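You operate a simulated robot arm through the tools that you are given. There is no shell and no other tool.

You are at the controls of a simulated robot arm. One attempt, no reset.

TASK
Move the white cup out of the slopped tea, wipe it up and add about 80 ml more.
Fine: cup on the purple mat; white cloth and slim jar go back. Set down upright: slim jar.

It is judged by the outcome, as a careful person would: the job done as asked, and still so three seconds after it is handed in. It fails if anything else is knocked over, pushed out of place, dropped, spilled or broken. Flat cloth is picked up by pressing the open fingertips on it (5 to 10 N) and closing them slowly along it; thin cloth reads only 2 to 8 mm in the jaws.

THE ROBOT
A 6-joint arm with a four-finger gripper, fixed in place. Base frame: the origin is on the floor under the middle of its stand, x ahead of it, y to its left, z up; the work surface is at about z = 750. Units: mm, degrees, N and s.
With the tool pointing down near the work surface it reaches from about 280 to 700 mm from the base axis. Its first joint turns from -166.0 to 166.0 degrees. Payload 3.43 kg.
The tool frame sits at the grasp point between the pads (the TCP): z along the fingers, y along the line on which they close. The tips reach 30 mm beyond it. The gripper opens to 120 mm; its body begins 85 mm behind the TCP.
Orientation is that of the tool frame in the base frame, as a unit quaternion [x, y, z, w]. With the fingers straight down and closing along the base's y, the tool's x points along the base's -x, its y along +y and its z along -z.

THE INTERFACE
- The arm moves only by the tool nudge_tool. Its argument "deltas" is a list of rows, each a list of 7 numbers: the shift along the base's x, y, z in units of 40 mm (1.0 is 40 mm), then the turn, a rotation vector about the base's x, y, z in units of 6 degrees (1.0 is 6 degrees), then the opening, from 0 (shut) to 1 (fully open). In form: [[dx, dy, dz, rx, ry, rz, jaw], ...]. A call has 1 to 20 rows; each row shifts and turns the commanded pose from where the row before left it. A call with a number of a shift or a turn outside -1 to 1 is refused whole. A row lasts 0.2 s, in which the tool goes at most 50 mm and 8.6 degrees; a call with a longer step from one row to the next is refused whole, and so is a gripper value outside its range. A pose out of reach is approached as far as the arm can. The call stops where the force on the tool passes 40 N (or 10 N more than at its start, if that is more) or the arm is blocked; 0.2 s more then pass. Each finger travels about 40 mm/s and halts on what it meets, pressing with about 31 N; the grip force reading is that of the motor and also rises with nothing between the fingers. The clock runs only during rows and for 0.2 s after the last one: add rows that do not move to give the fingers time. The reply holds the time, the measured pose of the TCP, the force on the tool along the base axes, the opening and the grip force, in the units named above and with some noise, with the torque about the TCP (base axes, N m) and any sound that the robot's microphone picked up, and new pictures: "pictures" is both (left out), scene, wrist or none.
- Cameras (640 x 400 px; columns grow to the right, rows downward): "scene" is fixed at [226.4, 659.2, 1498]; the picture's right is [-0.87, -0.49, 0.00], its down [-0.42, 0.76, -0.50] and it looks along [0.24, -0.44, -0.87] (base axes); focal length 258 px, centre (320, 200). "wrist" rides on the gripper at [71, -17, -120] in the tool frame; the picture's right is [0.23, 0.97, 0.00], its down [-0.81, 0.19, -0.55] and it looks along [-0.54, 0.13, 0.83] (tool axes); focal length 275 px, centre (320, 200). There is no depth. A picture from a camera that has moved, and an enlarged one, comes with that camera's place and axes in the base frame and with its lens. The place of the scene camera against the robot may be out by one fixed shift of up to 18 mm in any direction.
- lift_body(by): moves the trunk up (or, below 0, down) by that many mm; the arm rides with it, the base frame stays. It gives what a move gives, with no picture.
- close_up(camera, box): a new picture of the part [left, top, right, bottom] of that camera's present view, enlarged. The clock stands still meanwhile.
- close_job(): hands the job in; it is judged then, once.

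Nothing tells you positions but the pictures and the camera data. Unless the task says otherwise, let go and move clear before handing in.

The tools are called after "Request:" as name(argument=value, ...) on one line, values as JSON. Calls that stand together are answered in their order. nudge_tool: Moves the arm, as the interface text tells. Its arguments: {"type":"object","properties":{"deltas":{"type":"array"},"pictures":{"type":"string","enum":["both","scene","wrist","none"]}},"required":["deltas"]} The other tools are called the same way: lift_body (by) moves the trunk up or down; close_up (camera, box) takes an enlarged picture of a part of a camera's view; close_job () hands the job in.

At the start:

```text
clock: 0.0
eef_pos: [482.2, 279.1, 1143.4]
tcp_rot: [0.0, 1.0, 0.0, 0.0]
ft_force: [0.4, 0.0, 0.6]
moment: [0.01, 0.03, -0.03]
finger_gap: 120.2
grasp_force: 0.0
trunk travel left (down, up): [-75.0, 365.0]
```

scene: 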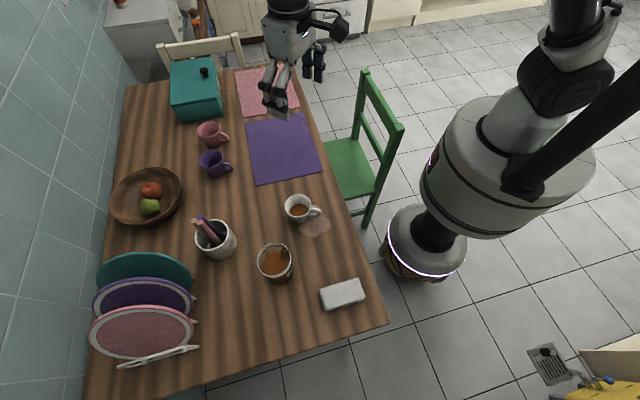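
wrist: 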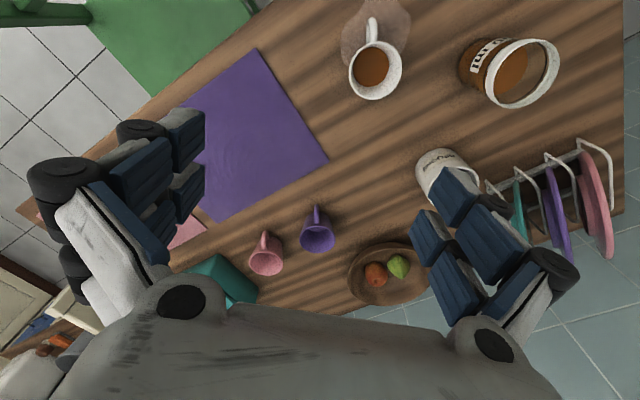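

I see a white cup standing at the edge of a tea puddle, a purple mat, a jar of tea and a folded white cloth on the table. I'll look closer at each before moving.

Request:
close_up(camera="scene", box=[230, 170, 390, 320])

Request:
close_up(camera="scene", box=[180, 60, 340, 240])

Request:
close_up(camera="wrist", box=[320, 0, 580, 160])

Request:
close_up(camera="scene", box=[80, 180, 250, 380])

```text
2.67 times, centred on (310, 245) of scene
camera zoom: at [226.4, 659.2, 1498.0], right [-0.87, -0.49, 0.0], down [-0.42, 0.76, -0.5], along [0.24, -0.44, -0.87], focal length 689 px, centre (347, 80)
```

zoom: 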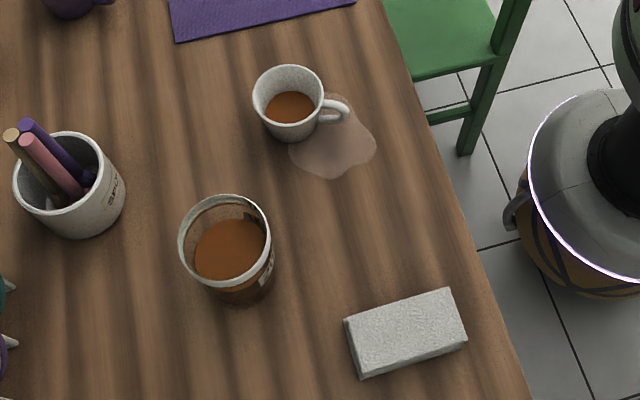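

```text
2.22 times, centred on (260, 150) of scene
camera zoom: at [226.4, 659.2, 1498.0], right [-0.87, -0.49, 0.0], down [-0.42, 0.76, -0.5], along [0.24, -0.44, -0.87], focal length 574 px, centre (453, 311)
```

zoom: 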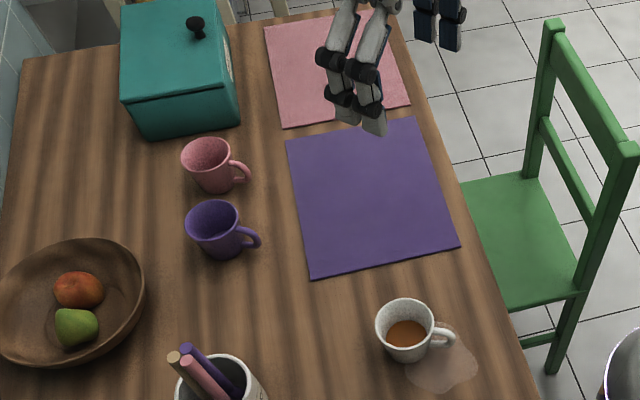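

```text
2.46 times, centred on (450, 80) of wrist
camera zoom: at [408.0, 262.9, 1262.4], right [-0.23, 0.97, 0.0], down [0.81, 0.19, 0.55], along [0.54, 0.13, -0.83], focal length 678 px, centre (0, 495)
```

zoom: 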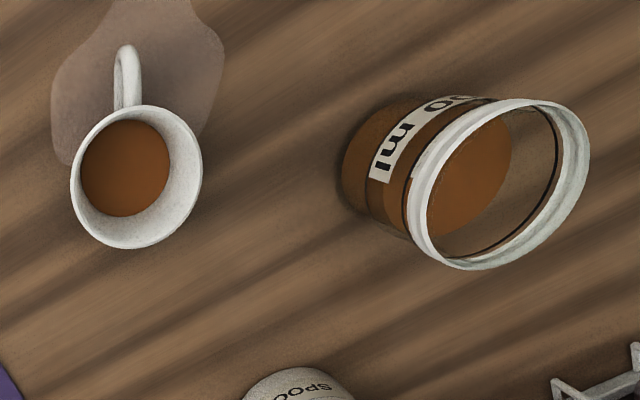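

```text
2.00 times, centred on (165, 280) of scene
camera zoom: at [226.4, 659.2, 1498.0], right [-0.87, -0.49, 0.0], down [-0.42, 0.76, -0.5], along [0.24, -0.44, -0.87], focal length 517 px, centre (630, 40)
```

zoom: 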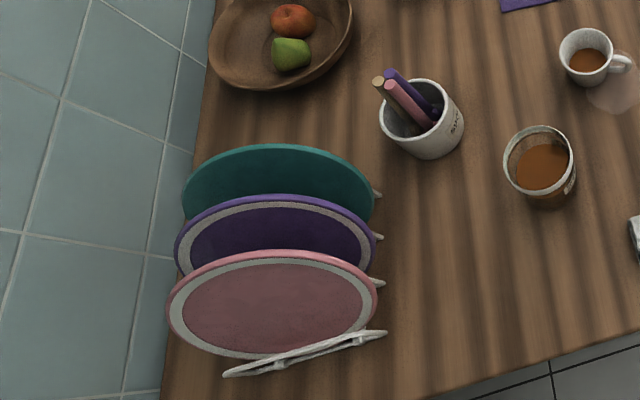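

The cup appears to be near (454, 357) with its handle toward -x. The jar is near (408, 545), the cloth near (231, 506) and the mat centre near (668, 133). First I'll hover over the cup to refine its position.

Request:
nudge_tool(deltas=[[-0.135, 0.39, -0.95, 0, 0, 0, 1], [-0.135, 0.39, -0.95, 0, 0, 0, 1], [-0.135, 0.39, -0.95, 0, 0, 0, 1], [-0.135, 0.39, -0.95, 0, 0, 0, 1], [-0.135, 0.39, -0.95, 0, 0, 0, 1], [0, 0, 0, 0, 0, 0, 1]])

```text
clock: 1.4
eef_pos: [455.1, 356.3, 952.9]
tcp_rot: [0.0, 1.0, 0.0, 0.0]
ft_force: [0.3, -0.7, 0.7]
moment: [-0.01, 0.01, 0.01]
finger_gap: 119.8
grasp_force: 0.1
trunk travel left (down, up): [-75.0, 365.0]
camera wrist: at [381.7, 340.4, 1072.3], right [-0.23, 0.97, 0.0], down [0.81, 0.19, 0.55], along [0.54, 0.13, -0.83], focal length 275 px, centre (320, 200)
```

scene: 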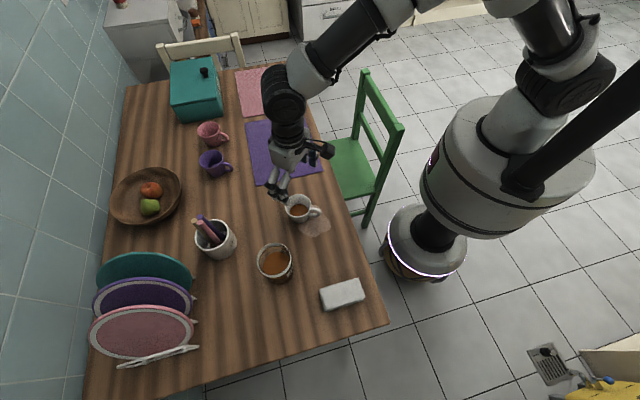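
wrist: 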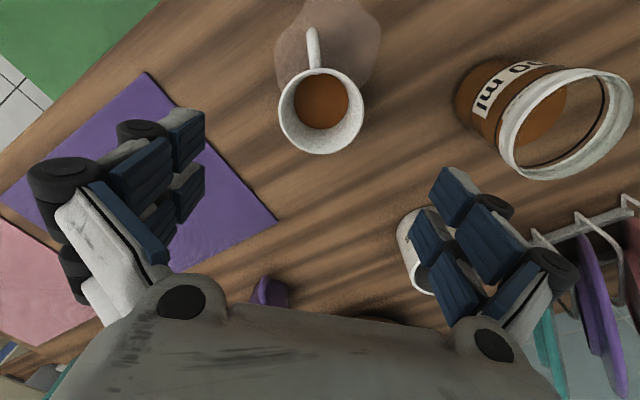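

Request:
close_up(camera="wrist", box=[240, 0, 400, 170])

Request:
close_up(camera="wrist", box=[440, 30, 640, 200])

```text
2.35 times, centred on (320, 85) of wrist
camera zoom: at [381.7, 340.4, 1072.3], right [-0.23, 0.97, 0.0], down [0.81, 0.19, 0.55], along [0.54, 0.13, -0.83], focal length 648 px, centre (320, 471)
```

zoom: 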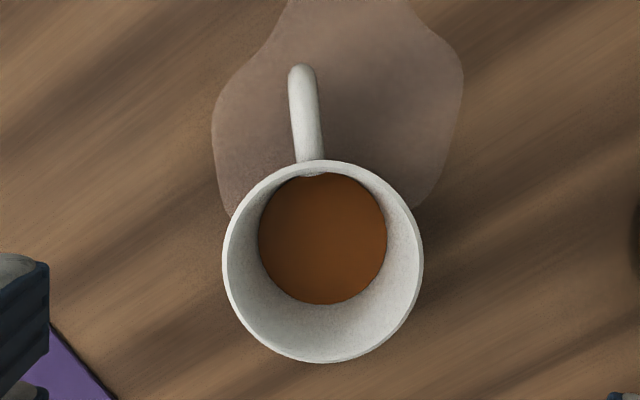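

```text
2.35 times, centred on (540, 115) of wrist
camera zoom: at [381.7, 340.4, 1072.3], right [-0.23, 0.97, 0.0], down [0.81, 0.19, 0.55], along [0.54, 0.13, -0.83], focal length 648 px, centre (-198, 400)
```

zoom: 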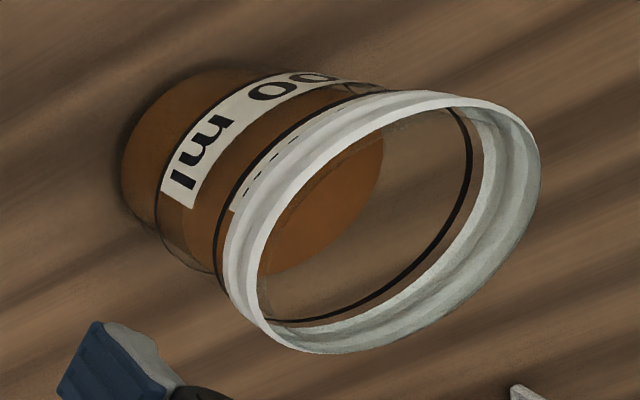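

The cup rim is about 76 mm across at z≈825, centred near (451, 358), with the handle toward roughly (-0.95, -0.31). I'll yaw 18° so the fingers straddle the body clear of the handle, then come down to just above the rim and check.

Request:
nudge_tool(deltas=[[-0.04, 0.015, -0.5, 0, 0, 1, 1], [-0.04, 0.015, -0.5, 0, 0, 1, 1], [-0.03, 0.01, -0.5, 0, 0, 1, 1], [0, 0, -0.5, 0, 0, 0, 1], [0, 0, 0, 0, 0, 0, 1]])

```text
clock: 2.6
eef_pos: [451.4, 359.1, 872.7]
tcp_rot: [-0.157, 0.988, -0.001, 0.0]
ft_force: [-0.6, -0.6, -0.9]
moment: [0.0, 0.01, -0.02]
finger_gap: 120.0
grasp_force: 0.0
trunk travel left (down, up): [-75.0, 365.0]
camera wrist: at [385.6, 320.6, 992.4], right [-0.52, 0.85, 0.0], down [0.71, 0.43, 0.55], along [0.47, 0.29, -0.83], focal length 275 px, centre (320, 200)
```

scene: 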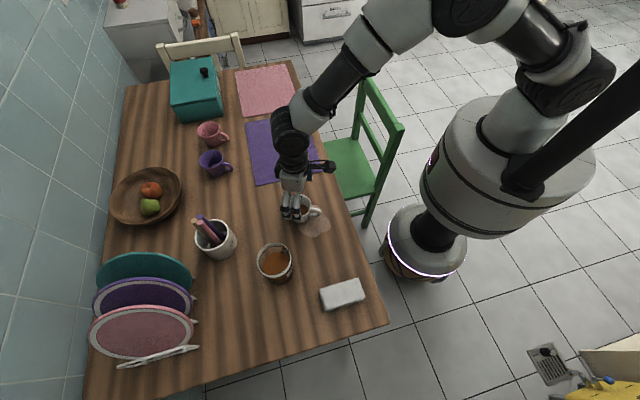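
wrist: 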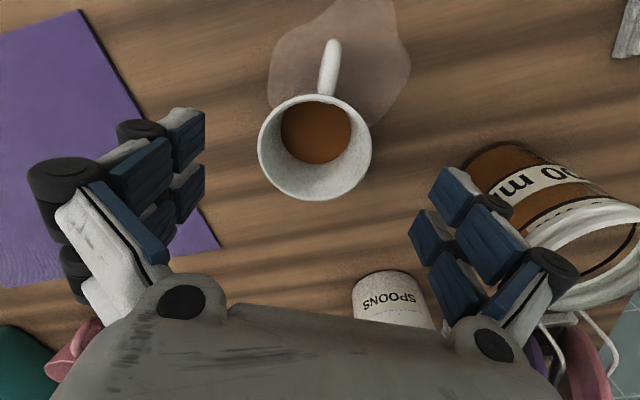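

The alignment looks good: the handle is aligned with the tool x-axis and the cup centre is near (449.5, 357). I'm descending around the cup.

Request:
nudge_tool(deltas=[[-0.05, -0.05, -0.4, 0, 0, 0, 1], [0, 0, -0.4, 0, 0, 0, 1], [0, 0, -0.4, 0, 0, 0, 1], [0, 0, -0.4, 0, 0, 0, 1], [0, 0, -0.35, 0, 0, 0, 1], [0, 0, 0, 0, 0, 0, 1]])

```text
clock: 4.0
eef_pos: [448.6, 358.2, 795.4]
tcp_rot: [-0.156, 0.988, 0.0, 0.0]
ft_force: [-0.2, 0.2, -0.4]
moment: [-0.02, -0.02, 0.0]
finger_gap: 119.9
grasp_force: 0.0
trunk travel left (down, up): [-75.0, 365.0]
camera wrist: at [383.4, 319.3, 914.5], right [-0.52, 0.85, 0.0], down [0.71, 0.43, 0.55], along [0.47, 0.29, -0.83], focal length 275 px, centre (320, 200)
```

scene: 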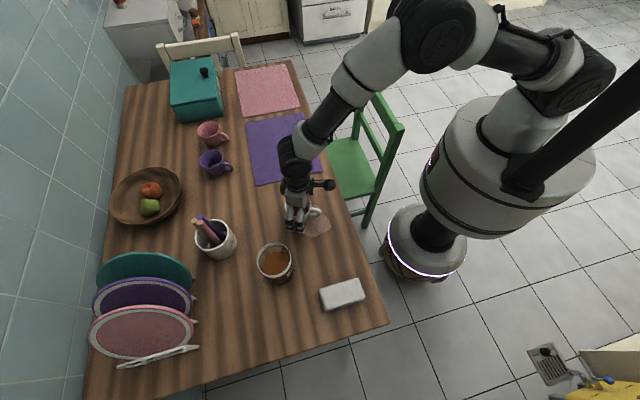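
wrist: 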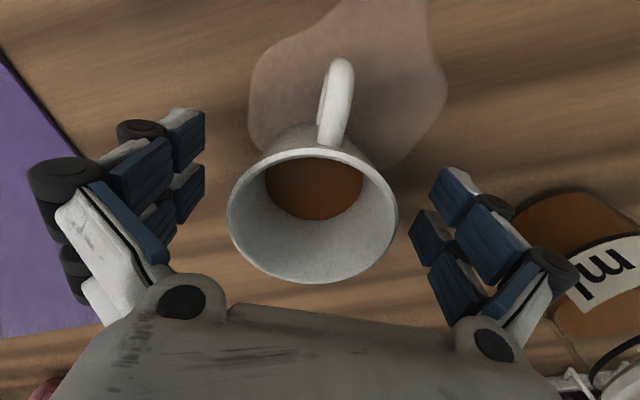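

The cup is centred between the fingers. I'm closing gently.

Request:
nudge_tool(deltas=[[0, 0, 0, 0, 0, 0, 0.9], [0, 0, 0, 0, 0, 0, 0.8], [0, 0, 0, 0, 0, 0, 0.72], [0, 0, 0, 0, 0, 0, 0.66], [0, 0, 0, 0, 0, 0, 0.6], [0, 0, 0, 0, 0, 0, 0.55], [0, 0, 0, 0, 0, 0, 0.5], [0, 0, 0, 0, 0, 0, 0.45], [0, 0, 0, 0, 0, 0, 0.4], [0, 0, 0, 0, 0, 0, 0.4]])

```text
clock: 6.2
eef_pos: [447.6, 356.9, 794.7]
tcp_rot: [-0.156, 0.988, 0.0, -0.001]
ft_force: [1.0, -0.7, 3.3]
moment: [-0.11, 0.03, -0.01]
finger_gap: 80.3
grasp_force: 30.9
trunk travel left (down, up): [-75.0, 365.0]
camera wrist: at [383.3, 319.1, 914.8], right [-0.52, 0.85, 0.0], down [0.71, 0.43, 0.55], along [0.47, 0.29, -0.83], focal length 275 px, centre (320, 200)
```

scene: 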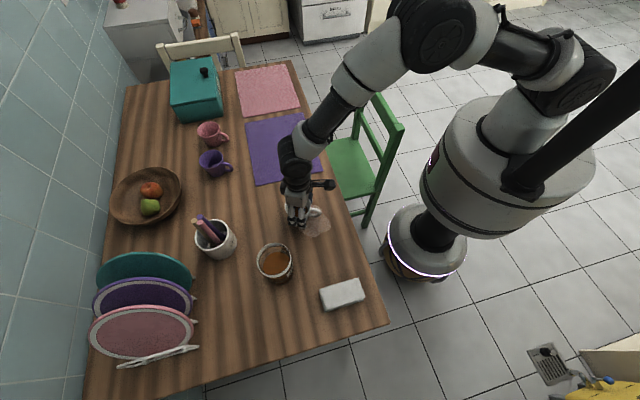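
wrist: 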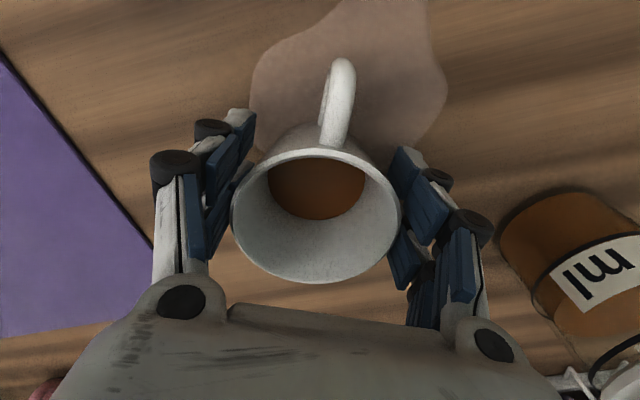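

The cup is gripped at 80 mm with 31 N. I'll lift it slowly and straight up, then check.

Request:
nudge_tool(deltas=[[0, 0, 0.05, 0, 0, 0, 0.4], [0, 0, 0.1, 0, 0, 0, 0.4], [0, 0, 0.2, 0, 0, 0, 0.4], [0, 0, 0.25, 0, 0, 0, 0.4], [0, 0, 0.3, 0, 0, 0, 0.4], [0, 0, 0.3, 0, 0, 0, 0.4], [0, 0, 0.3, 0, 0, 0, 0.4], [0, 0, 0.25, 0, 0, 0, 0.4], [0, 0, 0.15, 0, 0, 0, 0.4], [0, 0, 0, 0, 0, 0, 0.4]])

```text
clock: 8.4
eef_pos: [447.7, 358.1, 870.0]
tcp_rot: [-0.157, 0.988, 0.0, 0.0]
ft_force: [0.2, 0.4, -2.0]
moment: [0.04, -0.01, 0.01]
finger_gap: 80.2
grasp_force: 30.9
trunk travel left (down, up): [-75.0, 365.0]
camera wrist: at [383.5, 319.4, 990.2], right [-0.52, 0.85, 0.0], down [0.71, 0.43, 0.55], along [0.47, 0.29, -0.83], focal length 275 px, centre (320, 200)
```

scene: 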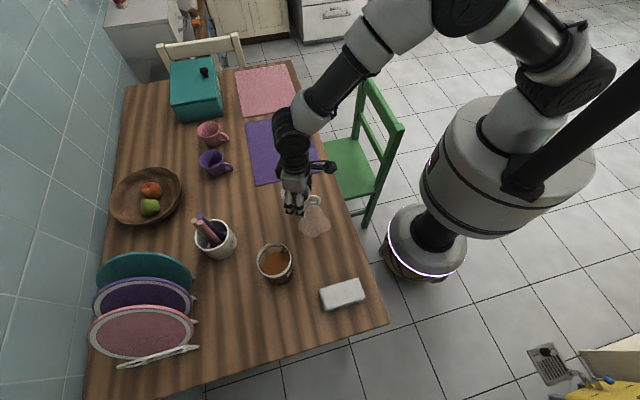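
wrist: 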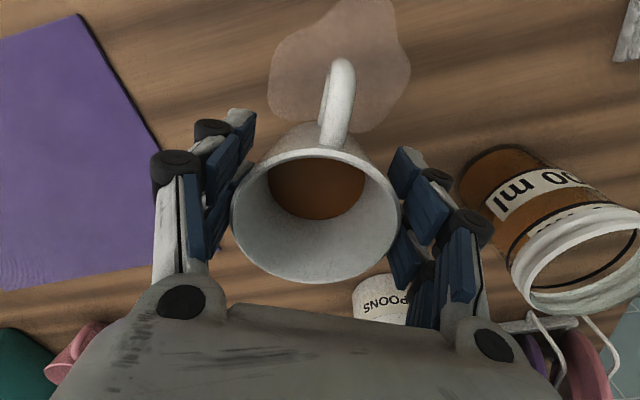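

The cup is clear of the puddle. From the wrist view the mat's near corner is at about (472, 172). I'll carry the cup level to about (603, 196), well inside the mat.

Request:
nudge_tool(deltas=[[0.075, -0.078, 0, 0, 0, 0, 0.4], [0.149, -0.156, 0, 0, 0, 0, 0.4], [0.224, -0.234, 0, 0, 0, 0, 0.4], [0.248, -0.26, 0, 0, 0, 0, 0.4], [0.248, -0.26, 0, 0, 0, 0, 0.4], [0.248, -0.26, 0, 0, 0, 0, 0.4], [0.248, -0.26, 0, 0, 0, 0, 0.4], [0.248, -0.26, 0, 0, 0, 0, 0.4], [0.248, -0.26, 0, 0, 0, 0, 0.4], [0.248, -0.26, 0, 0, 0, 0, 0.4], [0.248, -0.26, 0, 0, 0, 0, 0.4], [0.248, -0.26, 0, 0, 0, 0, 0.4], [0.248, -0.26, 0, 0, 0, 0, 0.4], [0.248, -0.26, 0, 0, 0, 0, 0.4], [0.248, -0.26, 0, 0, 0, 0, 0.4], [0.224, -0.234, 0, 0, 0, 0, 0.4], [0.149, -0.156, 0, 0, 0, 0, 0.4], [0.075, -0.078, 0, 0, 0, 0, 0.4], [0, 0, 0, 0, 0, 0, 0.4], [0, 0, 0, 0, 0, 0, 0.4]])

```text
clock: 12.6
eef_pos: [604.4, 196.3, 870.2]
tcp_rot: [-0.157, 0.988, -0.001, 0.0]
ft_force: [0.6, -0.3, -2.1]
moment: [0.01, 0.0, 0.01]
finger_gap: 80.4
grasp_force: 30.7
trunk travel left (down, up): [-75.0, 365.0]
camera wrist: at [538.1, 157.2, 990.3], right [-0.52, 0.85, 0.0], down [0.71, 0.43, 0.55], along [0.47, 0.29, -0.83], focal length 275 px, centre (320, 200)
```

scene: 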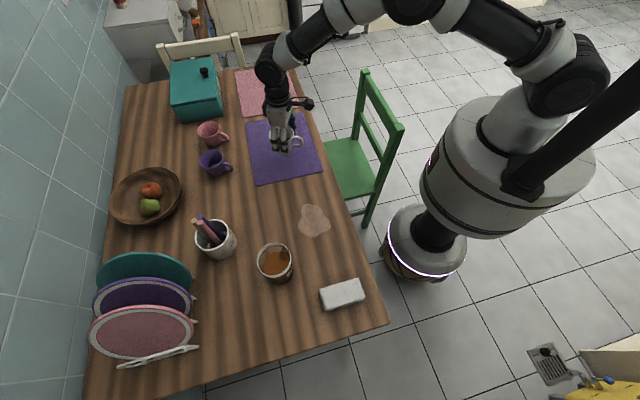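
wrist: 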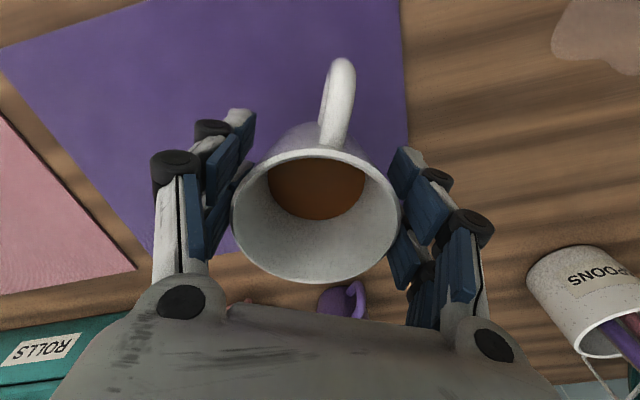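

The cup hangs over the mat with about 76 mm from its centre to the near edge. I'm lowering it slowly.

Request:
nudge_tool(deltas=[[0, 0, -0.1, 0, 0, 0, 0.4], [0, 0, -0.2, 0, 0, 0, 0.4], [0, 0, -0.25, 0, 0, 0, 0.4], [0, 0, -0.25, 0, 0, 0, 0.4], [0, 0, -0.25, 0, 0, 0, 0.4], [0, 0, -0.25, 0, 0, 0, 0.4], [0, 0, -0.2, 0, 0, 0, 0.4], [0, 0, -0.13, 0, 0, 0, 0.4], [0, 0, -0.07, 0, 0, 0, 0.4], [0, 0, 0, 0, 0, 0, 0.4]], pictures="none")

Request:
nudge_tool(deltas=[[0, 0, -0.03, 0, 0, 0, 0.4], [0, 0, -0.03, 0, 0, 0, 0.4], [0, 0, 0, 0, 0, 0, 0.4]], pictures="none")

```text
clock: 14.8
eef_pos: [602.8, 195.2, 803.0]
tcp_rot: [-0.156, 0.988, 0.0, -0.001]
ft_force: [-0.3, 0.2, -1.2]
moment: [-0.03, 0.02, 0.01]
finger_gap: 80.4
grasp_force: 31.0
trunk travel left (down, up): [-75.0, 365.0]
```

```text
clock: 15.6
eef_pos: [602.6, 194.5, 799.5]
tcp_rot: [-0.156, 0.988, 0.0, 0.0]
ft_force: [-1.0, 0.0, -2.1]
moment: [-0.05, 0.0, 0.02]
finger_gap: 80.2
grasp_force: 31.3
trunk travel left (down, up): [-75.0, 365.0]
```

Request:
nudge_tool(deltas=[[0, 0, -0.03, 0, 0, 0, 0.4], [0, 0, -0.02, 0, 0, 0, 0.4], [0, 0, 0, 0, 0, 0, 0.4]], pictures="wrist")

```text
clock: 16.4
eef_pos: [604.0, 194.6, 799.1]
tcp_rot: [-0.156, 0.988, 0.001, -0.001]
ft_force: [-0.5, -0.1, 3.7]
moment: [-0.08, 0.06, -0.03]
finger_gap: 80.2
grasp_force: 31.2
trunk travel left (down, up): [-75.0, 365.0]
camera wrist: at [538.0, 156.9, 918.7], right [-0.52, 0.85, 0.0], down [0.71, 0.43, 0.55], along [0.47, 0.29, -0.83], focal length 275 px, centre (320, 200)
```

wrist: 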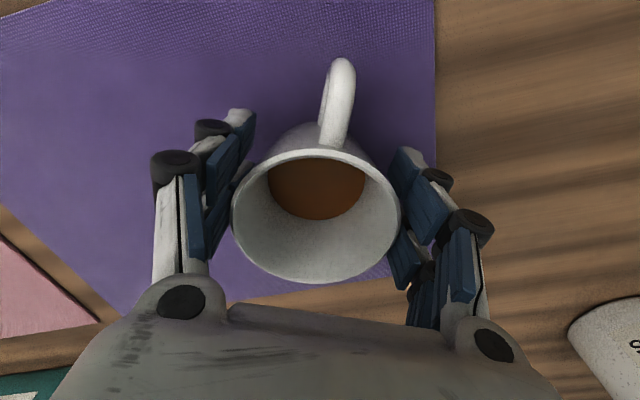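

The upward force of 3.7 N shows the cup is standing on the mat. I'm opening slowly and rising straight up.

Request:
nudge_tool(deltas=[[0, 0, 0, 0, 0, 0, 0.55], [0, 0, 0, 0, 0, 0, 0.66], [0, 0, 0, 0, 0, 0, 0.72], [0, 0, 0, 0, 0, 0, 0.8], [0, 0, 0, 0, 0, 0, 0.9], [0, 0, 0, 0, 0, 0, 1], [0, 0, 0, 0, 0, 0, 1], [0, 0, 0.2, 0, 0, 0, 1], [0, 0, 0.4, 0, 0, 0, 1], [0, 0, 0.6, 0, 0, 0, 1], [0, 0, 0.8, 0, 0, 0, 1], [0, 0, 0.8, 0, 0, 0, 1], [0, 0, 0.8, 0, 0, 0, 1]])

```text
clock: 19.2
eef_pos: [602.9, 195.7, 943.7]
tcp_rot: [-0.156, 0.988, 0.0, 0.0]
ft_force: [0.1, 0.3, 0.5]
moment: [0.02, -0.02, 0.05]
finger_gap: 119.9
grasp_force: 0.1
trunk travel left (down, up): [-75.0, 365.0]
camera wrist: at [538.0, 157.3, 1062.6], right [-0.52, 0.85, 0.0], down [0.71, 0.43, 0.55], along [0.47, 0.29, -0.83], focal length 275 px, centre (320, 200)
```

scene: 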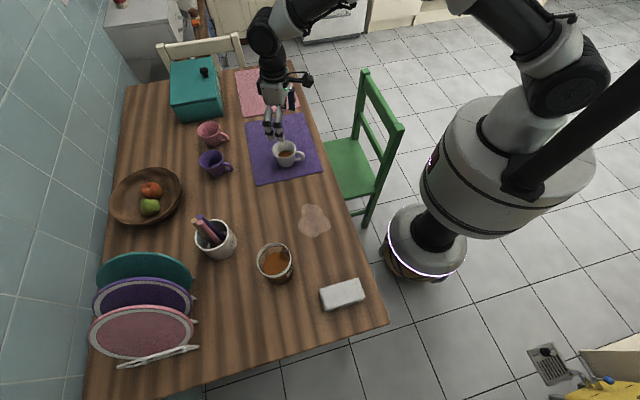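
wrist: 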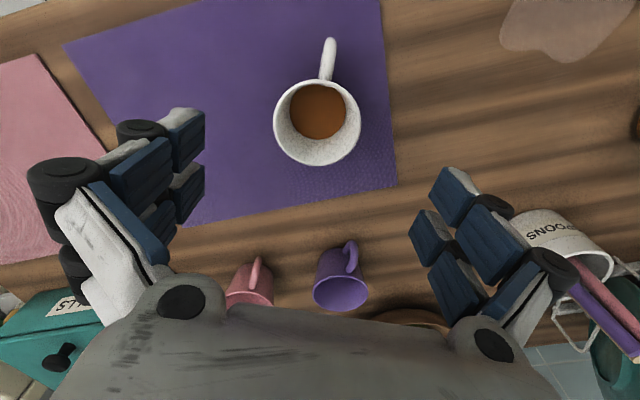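

The cup stands upright on the mat. Next I'll go over the white cloth at high clearance, turning to 45° to line up with it.

Request:
nudge_tool(deltas=[[-0.775, 0.646, 0.119, 0, 0, 0.375, 1], [-0.775, 0.646, 0.119, 0, 0, 0.375, 1], [-0.775, 0.646, 0.119, 0, 0, 0.375, 1], [-0.775, 0.646, 0.119, 0, 0, 0.375, 1], [-0.775, 0.646, 0.119, 0, 0, 0.375, 1], [-0.775, 0.646, 0.119, 0, 0, 0.375, 1], [-0.775, 0.646, 0.119, 0, 0, 0.375, 1], [-0.775, 0.646, 0.119, 0, 0, 0.375, 1], [-0.775, 0.646, 0.119, 0, 0, 0.375, 1], [-0.775, 0.646, 0.119, 0, 0, 0.375, 1], [-0.775, 0.646, 0.119, 0, 0, 0.375, 1], [-0.775, 0.646, 0.119, 0, 0, 0.375, 1], [0, 0, 0, 0, 0, 0, 1]])

Request:
close_up(camera="scene", box=[240, 110, 340, 190])

```text
clock: 22.0
eef_pos: [231.0, 505.7, 1000.3]
tcp_rot: [-0.382, 0.924, 0.0, 0.001]
ft_force: [0.0, -0.6, 0.0]
moment: [-0.02, 0.01, -0.01]
finger_gap: 120.3
grasp_force: 0.0
trunk travel left (down, up): [-75.0, 365.0]
camera wrist: at [190.3, 442.2, 1120.1], right [-0.85, 0.53, 0.0], down [0.44, 0.71, 0.55], along [0.29, 0.47, -0.83], focal length 275 px, centre (320, 200)
```

scene: 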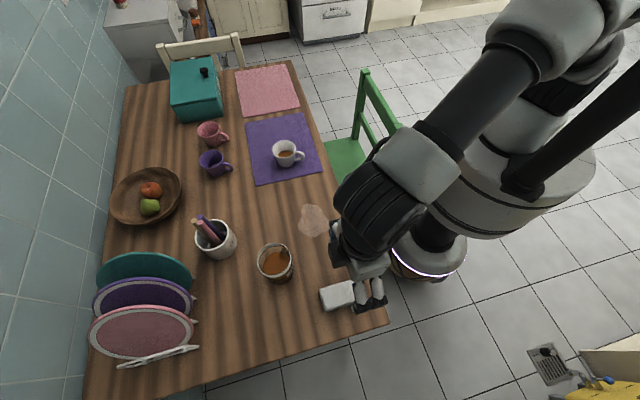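
wrist: 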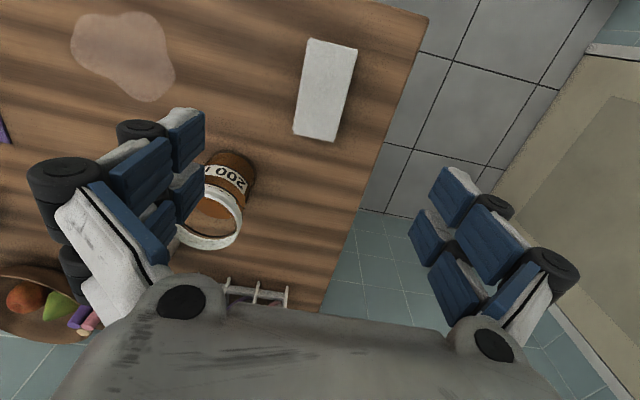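

```text
5.00 times, centred on (290, 150) of scene
camera zoom: at [226.4, 659.2, 1498.0], right [-0.87, -0.49, 0.0], down [-0.42, 0.76, -0.5], along [0.24, -0.44, -0.87], focal length 1292 px, centre (470, 450)
```

zoom: 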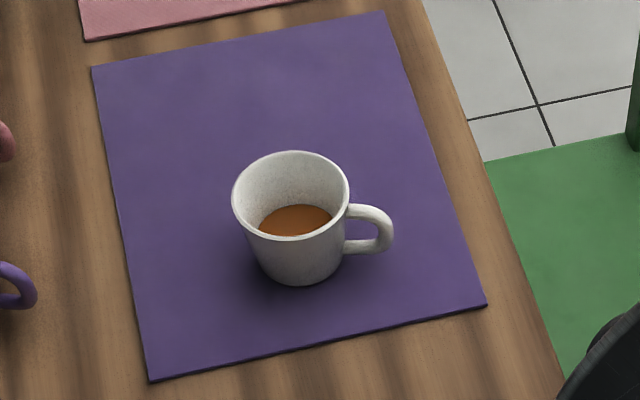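

Request:
close_up(camera="wrist", box=[160, 130, 290, 260])

Request:
close_up(camera="wrist", box=[260, 10, 400, 160])

Request:
close_up(camera="wrist", box=[50, 0, 200, 110])

```text
3.08 times, centred on (225, 195) of wrist
camera zoom: at [190.3, 442.2, 1120.1], right [-0.85, 0.53, 0.0], down [0.44, 0.71, 0.55], along [0.29, 0.47, -0.83], focal length 847 px, centre (612, 215)
```

zoom: 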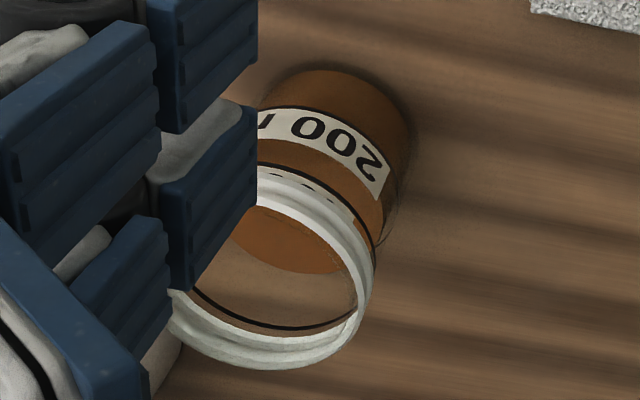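

```text
2.67 times, centred on (330, 85) of wrist
camera zoom: at [190.3, 442.2, 1120.1], right [-0.85, 0.53, 0.0], down [0.44, 0.71, 0.55], along [0.29, 0.47, -0.83], focal length 734 px, centre (293, 507)
```

zoom: 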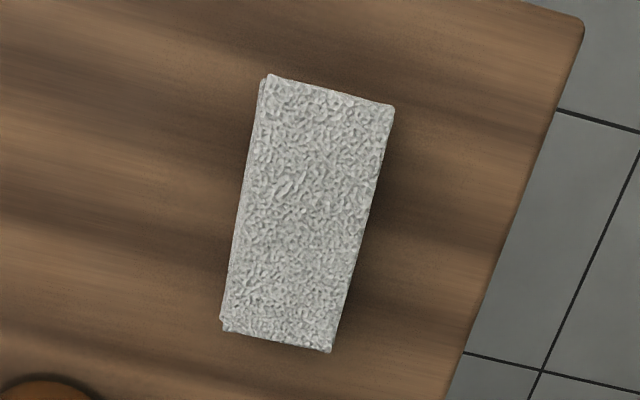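

```text
3.64 times, centred on (125, 55) of wrist
camera zoom: at [190.3, 442.2, 1120.1], right [-0.85, 0.53, 0.0], down [0.44, 0.71, 0.55], along [0.29, 0.47, -0.83], focal length 1001 px, centre (1029, 727)
```

zoom: 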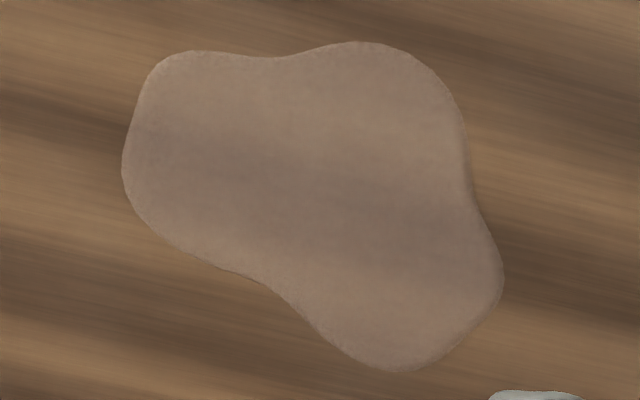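

The cloth is about 110×54 mm, long side at 45°, centred near (227, 511). The puddle spans roughly x 348–460, y 297–403, and the jar has a "200 ml" label. I'm descending above the cloth to check its thickness.

Request:
nudge_tool(deltas=[[-0.05, 0.07, -0.8, 0, 0, 0, 1], [-0.05, 0.06, -0.8, 0, 0, 0, 1], [0, 0, -0.8, 0, 0, 0, 1], [0, 0, -0.8, 0, 0, 0, 1], [0, 0, -0.4, 0, 0, 0, 1], [0, 0, 0, 0, 0, 0, 1]])

```text
clock: 23.4
eef_pos: [227.3, 509.5, 855.4]
tcp_rot: [-0.382, 0.924, 0.0, 0.0]
ft_force: [0.4, -0.1, 0.8]
moment: [0.0, -0.02, 0.0]
finger_gap: 120.2
grasp_force: 0.1
trunk travel left (down, up): [-75.0, 365.0]
camera wrist: at [186.5, 447.5, 975.7], right [-0.85, 0.53, 0.0], down [0.44, 0.71, 0.55], along [0.29, 0.47, -0.83], focal length 275 px, centre (320, 200)
```

scene: 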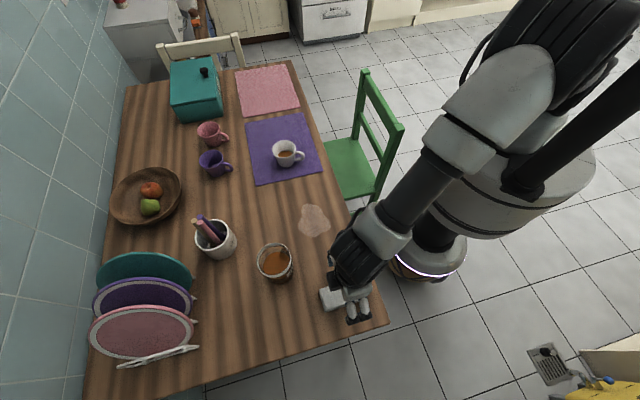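
wrist: 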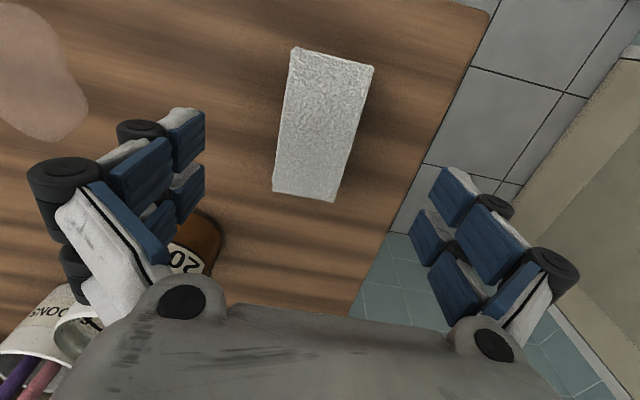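

Request:
close_up(camera="scene", box=[310, 270, 380, 320])

Request:
close_up(camera="wrist", box=[250, 30, 400, 220])

```text
8.00 times, centred on (345, 295) of scene
camera zoom: at [226.4, 659.2, 1498.0], right [-0.87, -0.49, 0.0], down [-0.42, 0.76, -0.5], along [0.24, -0.44, -0.87], focal length 2067 px, centre (120, -560)
```

zoom: 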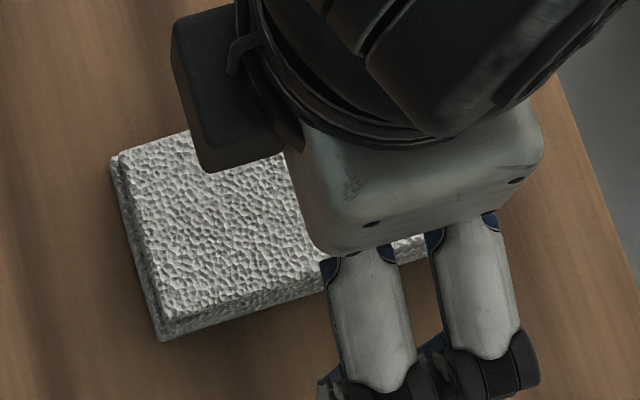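

```text
2.11 times, centred on (325, 125) of wrist
camera zoom: at [186.5, 447.5, 975.7], right [-0.85, 0.53, 0.0], down [0.44, 0.71, 0.55], along [0.29, 0.47, -0.83], focal length 580 px, centre (310, 358)
```

zoom: 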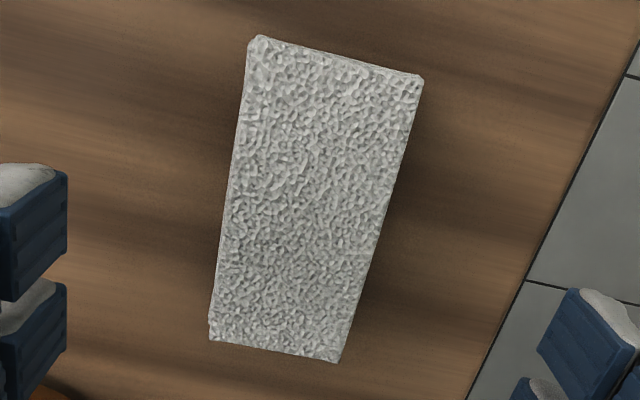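

The cloth looks like a thick folded block, 20–35 mm high. I'll descend with the jaws open around it and look again.

Request:
nudge_tool(deltas=[[0, 0.03, -0.4, 0, 0, 0, 1], [0, 0, -0.4, 0, 0, 0, 1], [0, 0, -0.4, 0, 0, 0, 1], [0, 0, -0.2, 0, 0, 0, 1], [0, 0, 0, 0, 0, 0, 1]])

Request:
close_up(camera="wrist", box=[180, 0, 460, 300])

Request:
close_up(camera="scene", box=[310, 260, 390, 330])

```text
clock: 24.6
eef_pos: [227.0, 511.1, 799.8]
tcp_rot: [-0.383, 0.924, 0.0, 0.0]
ft_force: [-1.3, -0.5, -0.2]
moment: [0.01, 0.02, 0.02]
finger_gap: 119.9
grasp_force: 0.1
trunk travel left (down, up): [-75.0, 365.0]
camera wrist: at [186.4, 448.8, 919.3], right [-0.85, 0.53, 0.0], down [0.44, 0.71, 0.55], along [0.29, 0.47, -0.83], focal length 275 px, centre (320, 200)
```

scene: 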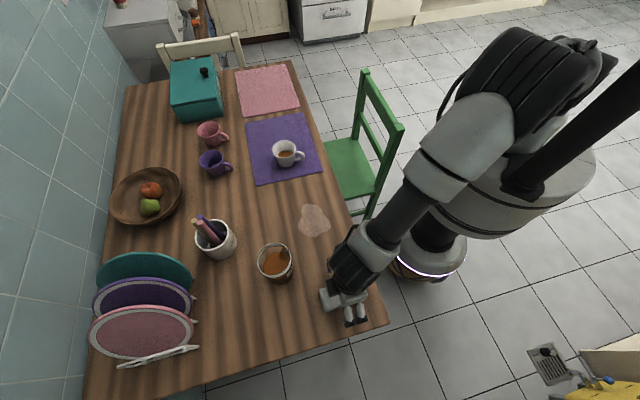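
wrist: 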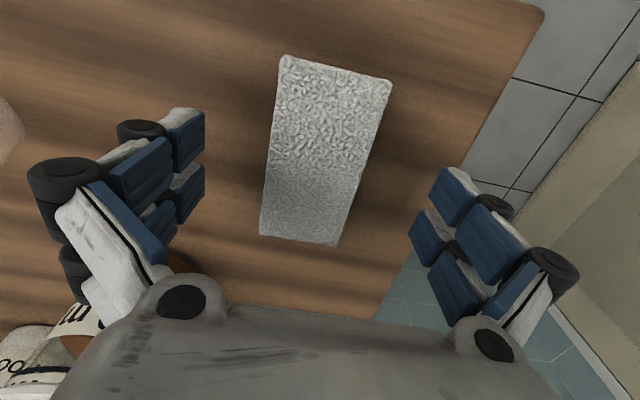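

```text
1.33 times, centred on (320, 150) of wrist
camera zoom: at [186.4, 448.8, 919.3], right [-0.85, 0.53, 0.0], down [0.44, 0.71, 0.55], along [0.29, 0.47, -0.83], focal length 367 px, centre (320, 267)
```

zoom: 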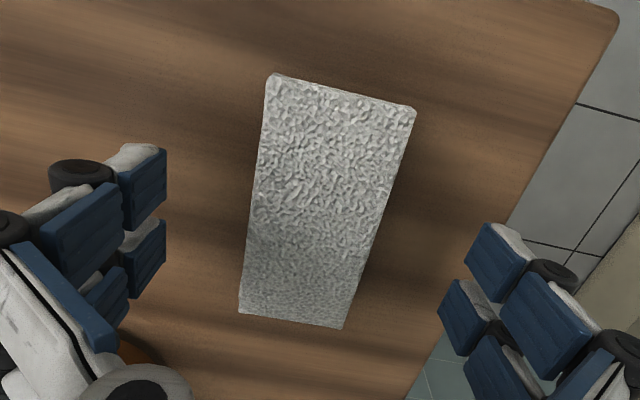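

```text
5.71 times, centred on (350, 295) of scene
camera zoom: at [226.4, 659.2, 1498.0], right [-0.87, -0.49, 0.0], down [-0.42, 0.76, -0.5], along [0.24, -0.44, -0.87], focal length 1477 px, centre (149, -343)
```

zoom: 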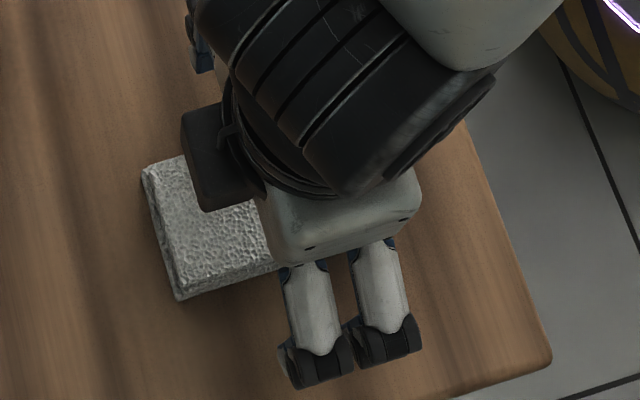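

The cloth top is near z≈780, so it is about 30 mm thick. I'll grip with the fingertips at z≈764, leaving about 14 mm of cloth below for wiping.

Request:
nudge_tool(deltas=[[0, -0.04, -0.07, 0, 0, 0, 1], [0, 0, -0.07, 0, 0, 0, 0.9], [0, 0, 0, 0, 0, 0, 0.8], [0, 0, 0, 0, 0, 0, 0.7], [0, 0, 0, 0, 0, 0, 0.6], [0, 0, 0, 0, 0, 0, 0.52], [0, 0, 0, 0, 0, 0, 0.46], [0, 0, 0, 0, 0, 0, 0.42], [0, 0, 0, 0, 0, 0, 0.38], [0, 0, 0, 0, 0, 0, 0.34], [0, 0, 0, 0, 0, 0, 0.3], [0, 0, 0, 0, 0, 0, 0.3], [0, 0, 0, 0, 0, 0, 0.3]])

```text
clock: 27.4
eef_pos: [226.6, 510.5, 795.1]
tcp_rot: [-0.382, 0.924, 0.0, -0.001]
ft_force: [-1.2, -0.2, 2.3]
moment: [-0.09, -0.02, 0.01]
finger_gap: 59.3
grasp_force: 31.1
trunk travel left (down, up): [-75.0, 365.0]
camera wrist: at [186.3, 447.4, 914.0], right [-0.85, 0.53, 0.0], down [0.44, 0.71, 0.55], along [0.29, 0.47, -0.83], focal length 275 px, centre (320, 200)
```

scene: 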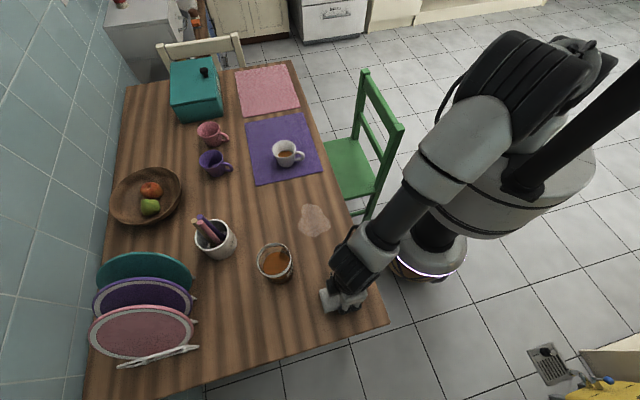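
wrist: 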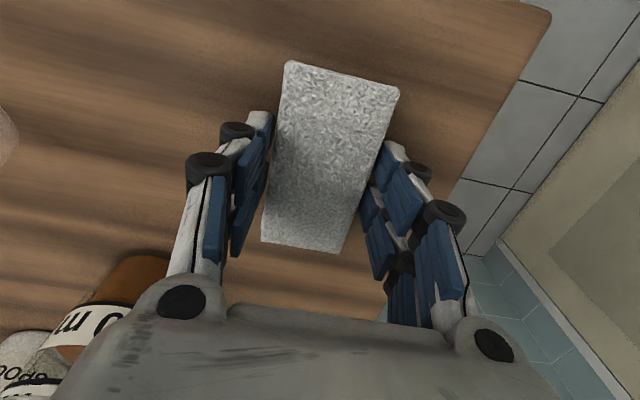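

The cloth is held at 59 mm with 31 N; its return pose is TCP (226.6, 510.5, 795). I'm lifting to confirm it follows.

Request:
nudge_tool(deltas=[[0, 0, 0.15, 0, 0, 0, 0.3], [0, 0, 0.3, 0, 0, 0, 0.3], [0, 0, 0.4, 0, 0, 0, 0.3], [0, 0, 0.4, 0, 0, 0, 0.3], [0, 0, 0.4, 0, 0, 0, 0.3], [0, 0, 0.25, 0, 0, 0, 0.3], [0, 0, 0, 0, 0, 0, 0.3]])

Request:
close_up(camera="scene", box=[300, 240, 400, 330])

```text
clock: 29.0
eef_pos: [226.2, 509.3, 870.8]
tcp_rot: [-0.383, 0.924, 0.0, 0.0]
ft_force: [0.3, 0.3, -0.3]
moment: [-0.03, -0.02, 0.03]
finger_gap: 59.0
grasp_force: 31.1
trunk travel left (down, up): [-75.0, 365.0]
camera wrist: at [186.3, 447.2, 990.2], right [-0.85, 0.53, 0.0], down [0.44, 0.71, 0.55], along [0.29, 0.47, -0.83], focal length 275 px, centre (320, 200)
```

scene: 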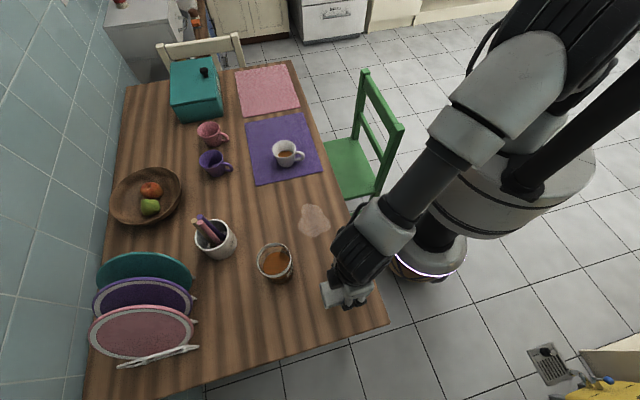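
wrist: 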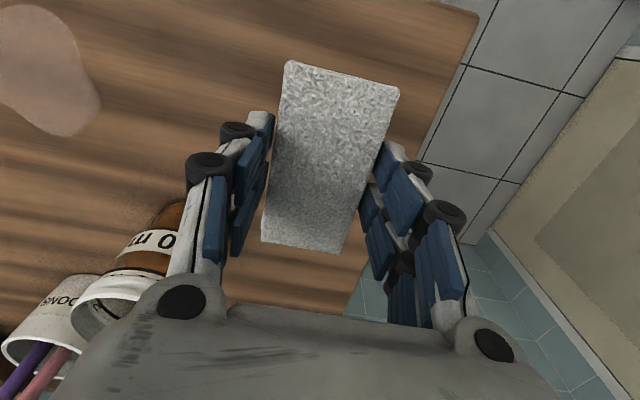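

```text
4.44 times, centred on (350, 285) of scene
camera zoom: at [226.4, 659.2, 1498.0], right [-0.87, -0.49, 0.0], down [-0.42, 0.76, -0.5], along [0.24, -0.44, -0.87], focal length 1148 px, centre (187, -178)
```

zoom: 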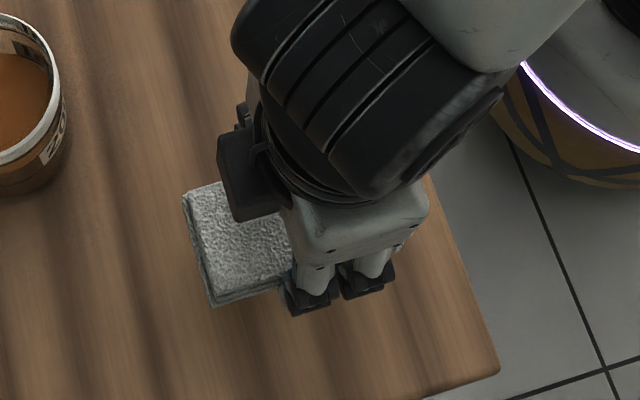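

The cloth is firmly held. I'll carry it to just outside the puddle's left edge and lower it there before sweeping along the 45° direction.

Request:
nudge_tool(deltas=[[0.5, -0.39, 0, 0, 0, 0, 0.3], [0.62, -0.487, 0, 0, 0, 0, 0.3], [0.62, -0.487, 0, 0, 0, 0, 0.3], [0.62, -0.487, 0, 0, 0, 0, 0.3], [0.615, -0.487, 0, 0, 0, 0, 0.3], [0, 0, -0.6, 0, 0, 0, 0.3], [0, 0, -0.6, 0, 0, 0, 0.3], [0, 0, -0.4, 0, 0, 0, 0.3], [0, 0, -0.15, 0, 0, 0, 0.3], [0, 0, 0, 0, 0, 0, 0.3]])

```text
clock: 31.2
eef_pos: [346.1, 416.7, 800.4]
tcp_rot: [-0.383, 0.924, 0.0, 0.0]
ft_force: [0.5, 0.5, -0.2]
moment: [0.02, 0.01, -0.03]
finger_gap: 59.1
grasp_force: 30.9
trunk travel left (down, up): [-75.0, 365.0]
camera wrist: at [305.4, 353.7, 920.2], right [-0.85, 0.53, 0.0], down [0.44, 0.71, 0.55], along [0.29, 0.47, -0.83], focal length 275 px, centre (320, 200)
```

scene: 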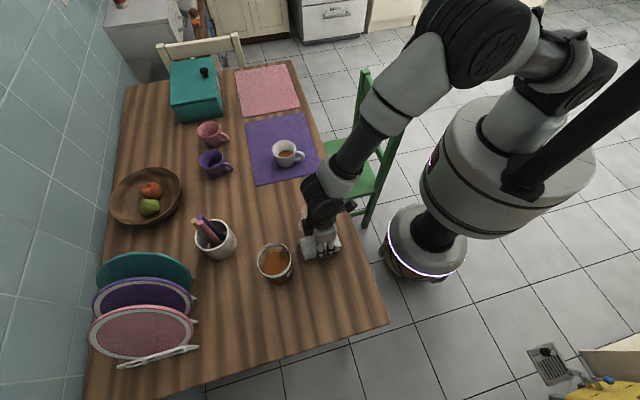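
wrist: 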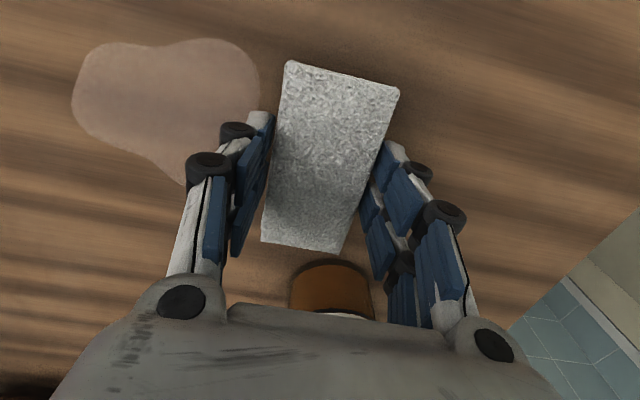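

Request:
nudge_tool(deltas=[[0, 0, -0.05, 0, 0, 0, 0.3], [0, 0, -0.05, 0, 0, 0, 0.3], [0, 0, -0.03, 0, 0, 0, 0.3], [0, 0, 0, 0, 0, 0, 0.3]], pictures="none")

Request:
nudge_tool(deltas=[[0, 0, -0.03, 0, 0, 0, 0.3], [0, 0, 0, 0, 0, 0, 0.3]], pictures="none")

```text
clock: 32.2
eef_pos: [346.7, 416.1, 794.5]
tcp_rot: [-0.383, 0.924, 0.0, 0.0]
ft_force: [-0.2, 0.0, 0.3]
moment: [-0.01, -0.03, 0.03]
finger_gap: 59.2
grasp_force: 31.2
trunk travel left (down, up): [-75.0, 365.0]
```

```text
clock: 32.8
eef_pos: [346.2, 415.8, 794.5]
tcp_rot: [-0.383, 0.924, 0.0, 0.0]
ft_force: [-1.0, -0.8, 3.8]
moment: [-0.11, 0.0, -0.03]
finger_gap: 59.0
grasp_force: 31.0
trunk travel left (down, up): [-75.0, 365.0]
```

Contact is at 3.8 N. I'll press slightly more and start the first sweep across the puddle.

Request:
nudge_tool(deltas=[[0, 0, -0.025, 0, 0, 0, 0.3], [0.1, -0.1, 0, 0, 0, 0, 0.3], [0.17, -0.17, 0, 0, 0, 0, 0.3], [0.17, -0.17, 0, 0, 0, 0, 0.3], [0.17, -0.17, 0, 0, 0, 0, 0.3], [0.17, -0.17, 0, 0, 0, 0, 0.3], [0.17, -0.17, 0, 0, 0, 0, 0.3], [0.17, -0.17, 0, 0, 0, 0, 0.3]])

```text
clock: 34.6
eef_pos: [389.7, 371.3, 793.3]
tcp_rot: [-0.383, 0.924, 0.001, 0.001]
ft_force: [-5.3, 5.8, 19.9]
moment: [0.37, 0.14, 0.03]
finger_gap: 59.3
grasp_force: 31.1
trunk travel left (down, up): [-75.0, 365.0]
camera wrist: at [349.0, 308.8, 913.6], right [-0.85, 0.53, 0.0], down [0.44, 0.71, 0.55], along [0.29, 0.47, -0.83], focal length 275 px, centre (320, 200)
```

scene: 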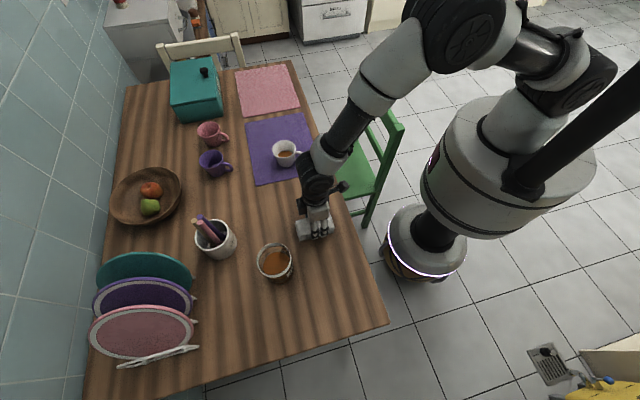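
wrist: 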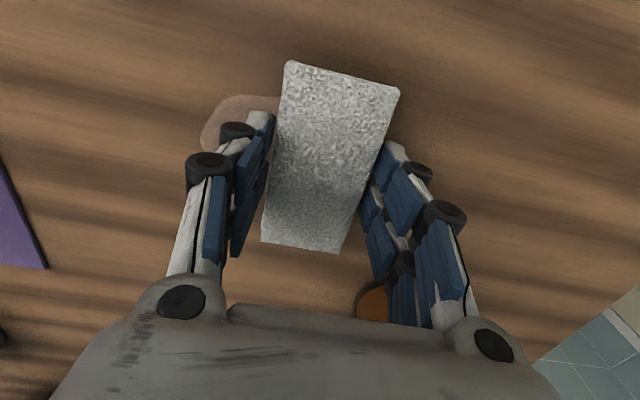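

It's wiping well, but the force of about 20 N is more than needed, so I'll ease up about 1 mm and continue the sweep.

Request:
nudge_tool(deltas=[[0.1, -0.1, 0.03, 0, 0, 0, 0.3], [0.17, -0.17, 0, 0, 0, 0, 0.3], [0.17, -0.17, 0, 0, 0, 0, 0.3], [0.17, -0.17, 0, 0, 0, 0, 0.3], [0.17, -0.17, 0, 0, 0, 0, 0.3], [0.17, -0.17, 0, 0, 0, 0, 0.3], [0.17, -0.17, 0, 0, 0, 0, 0.3], [0.17, -0.17, 0, 0, 0, 0, 0.3], [0.17, -0.17, 0, 0, 0, 0, 0.3], [0.17, -0.17, 0, 0, 0, 0, 0.3], [0.17, -0.17, 0, 0, 0, 0, 0.3], [0.17, -0.17, 0, 0, 0, 0, 0.3], [0.1, -0.1, 0, 0, 0, 0, 0.3]])

```text
clock: 37.4
eef_pos: [473.1, 287.8, 794.3]
tcp_rot: [-0.383, 0.924, 0.0, 0.0]
ft_force: [-0.6, 1.0, 1.8]
moment: [-0.02, 0.02, 0.01]
finger_gap: 59.2
grasp_force: 31.2
trunk travel left (down, up): [-75.0, 365.0]
camera wrist: at [433.1, 225.8, 913.8], right [-0.85, 0.53, 0.0], down [0.44, 0.71, 0.55], along [0.29, 0.47, -0.83], focal length 275 px, centre (320, 200)
```

scene: 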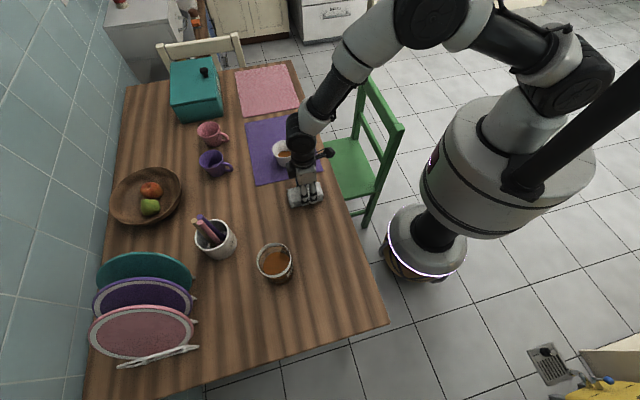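
wrist: 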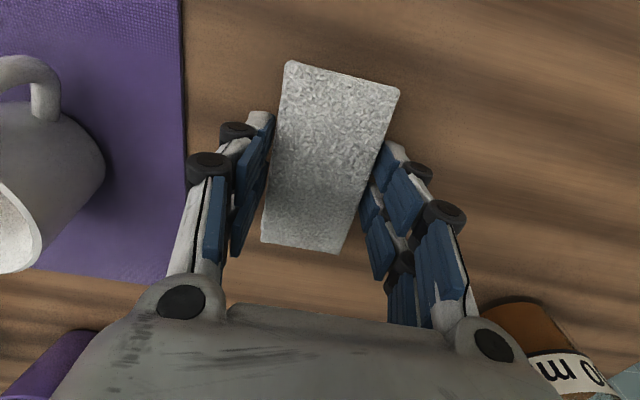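

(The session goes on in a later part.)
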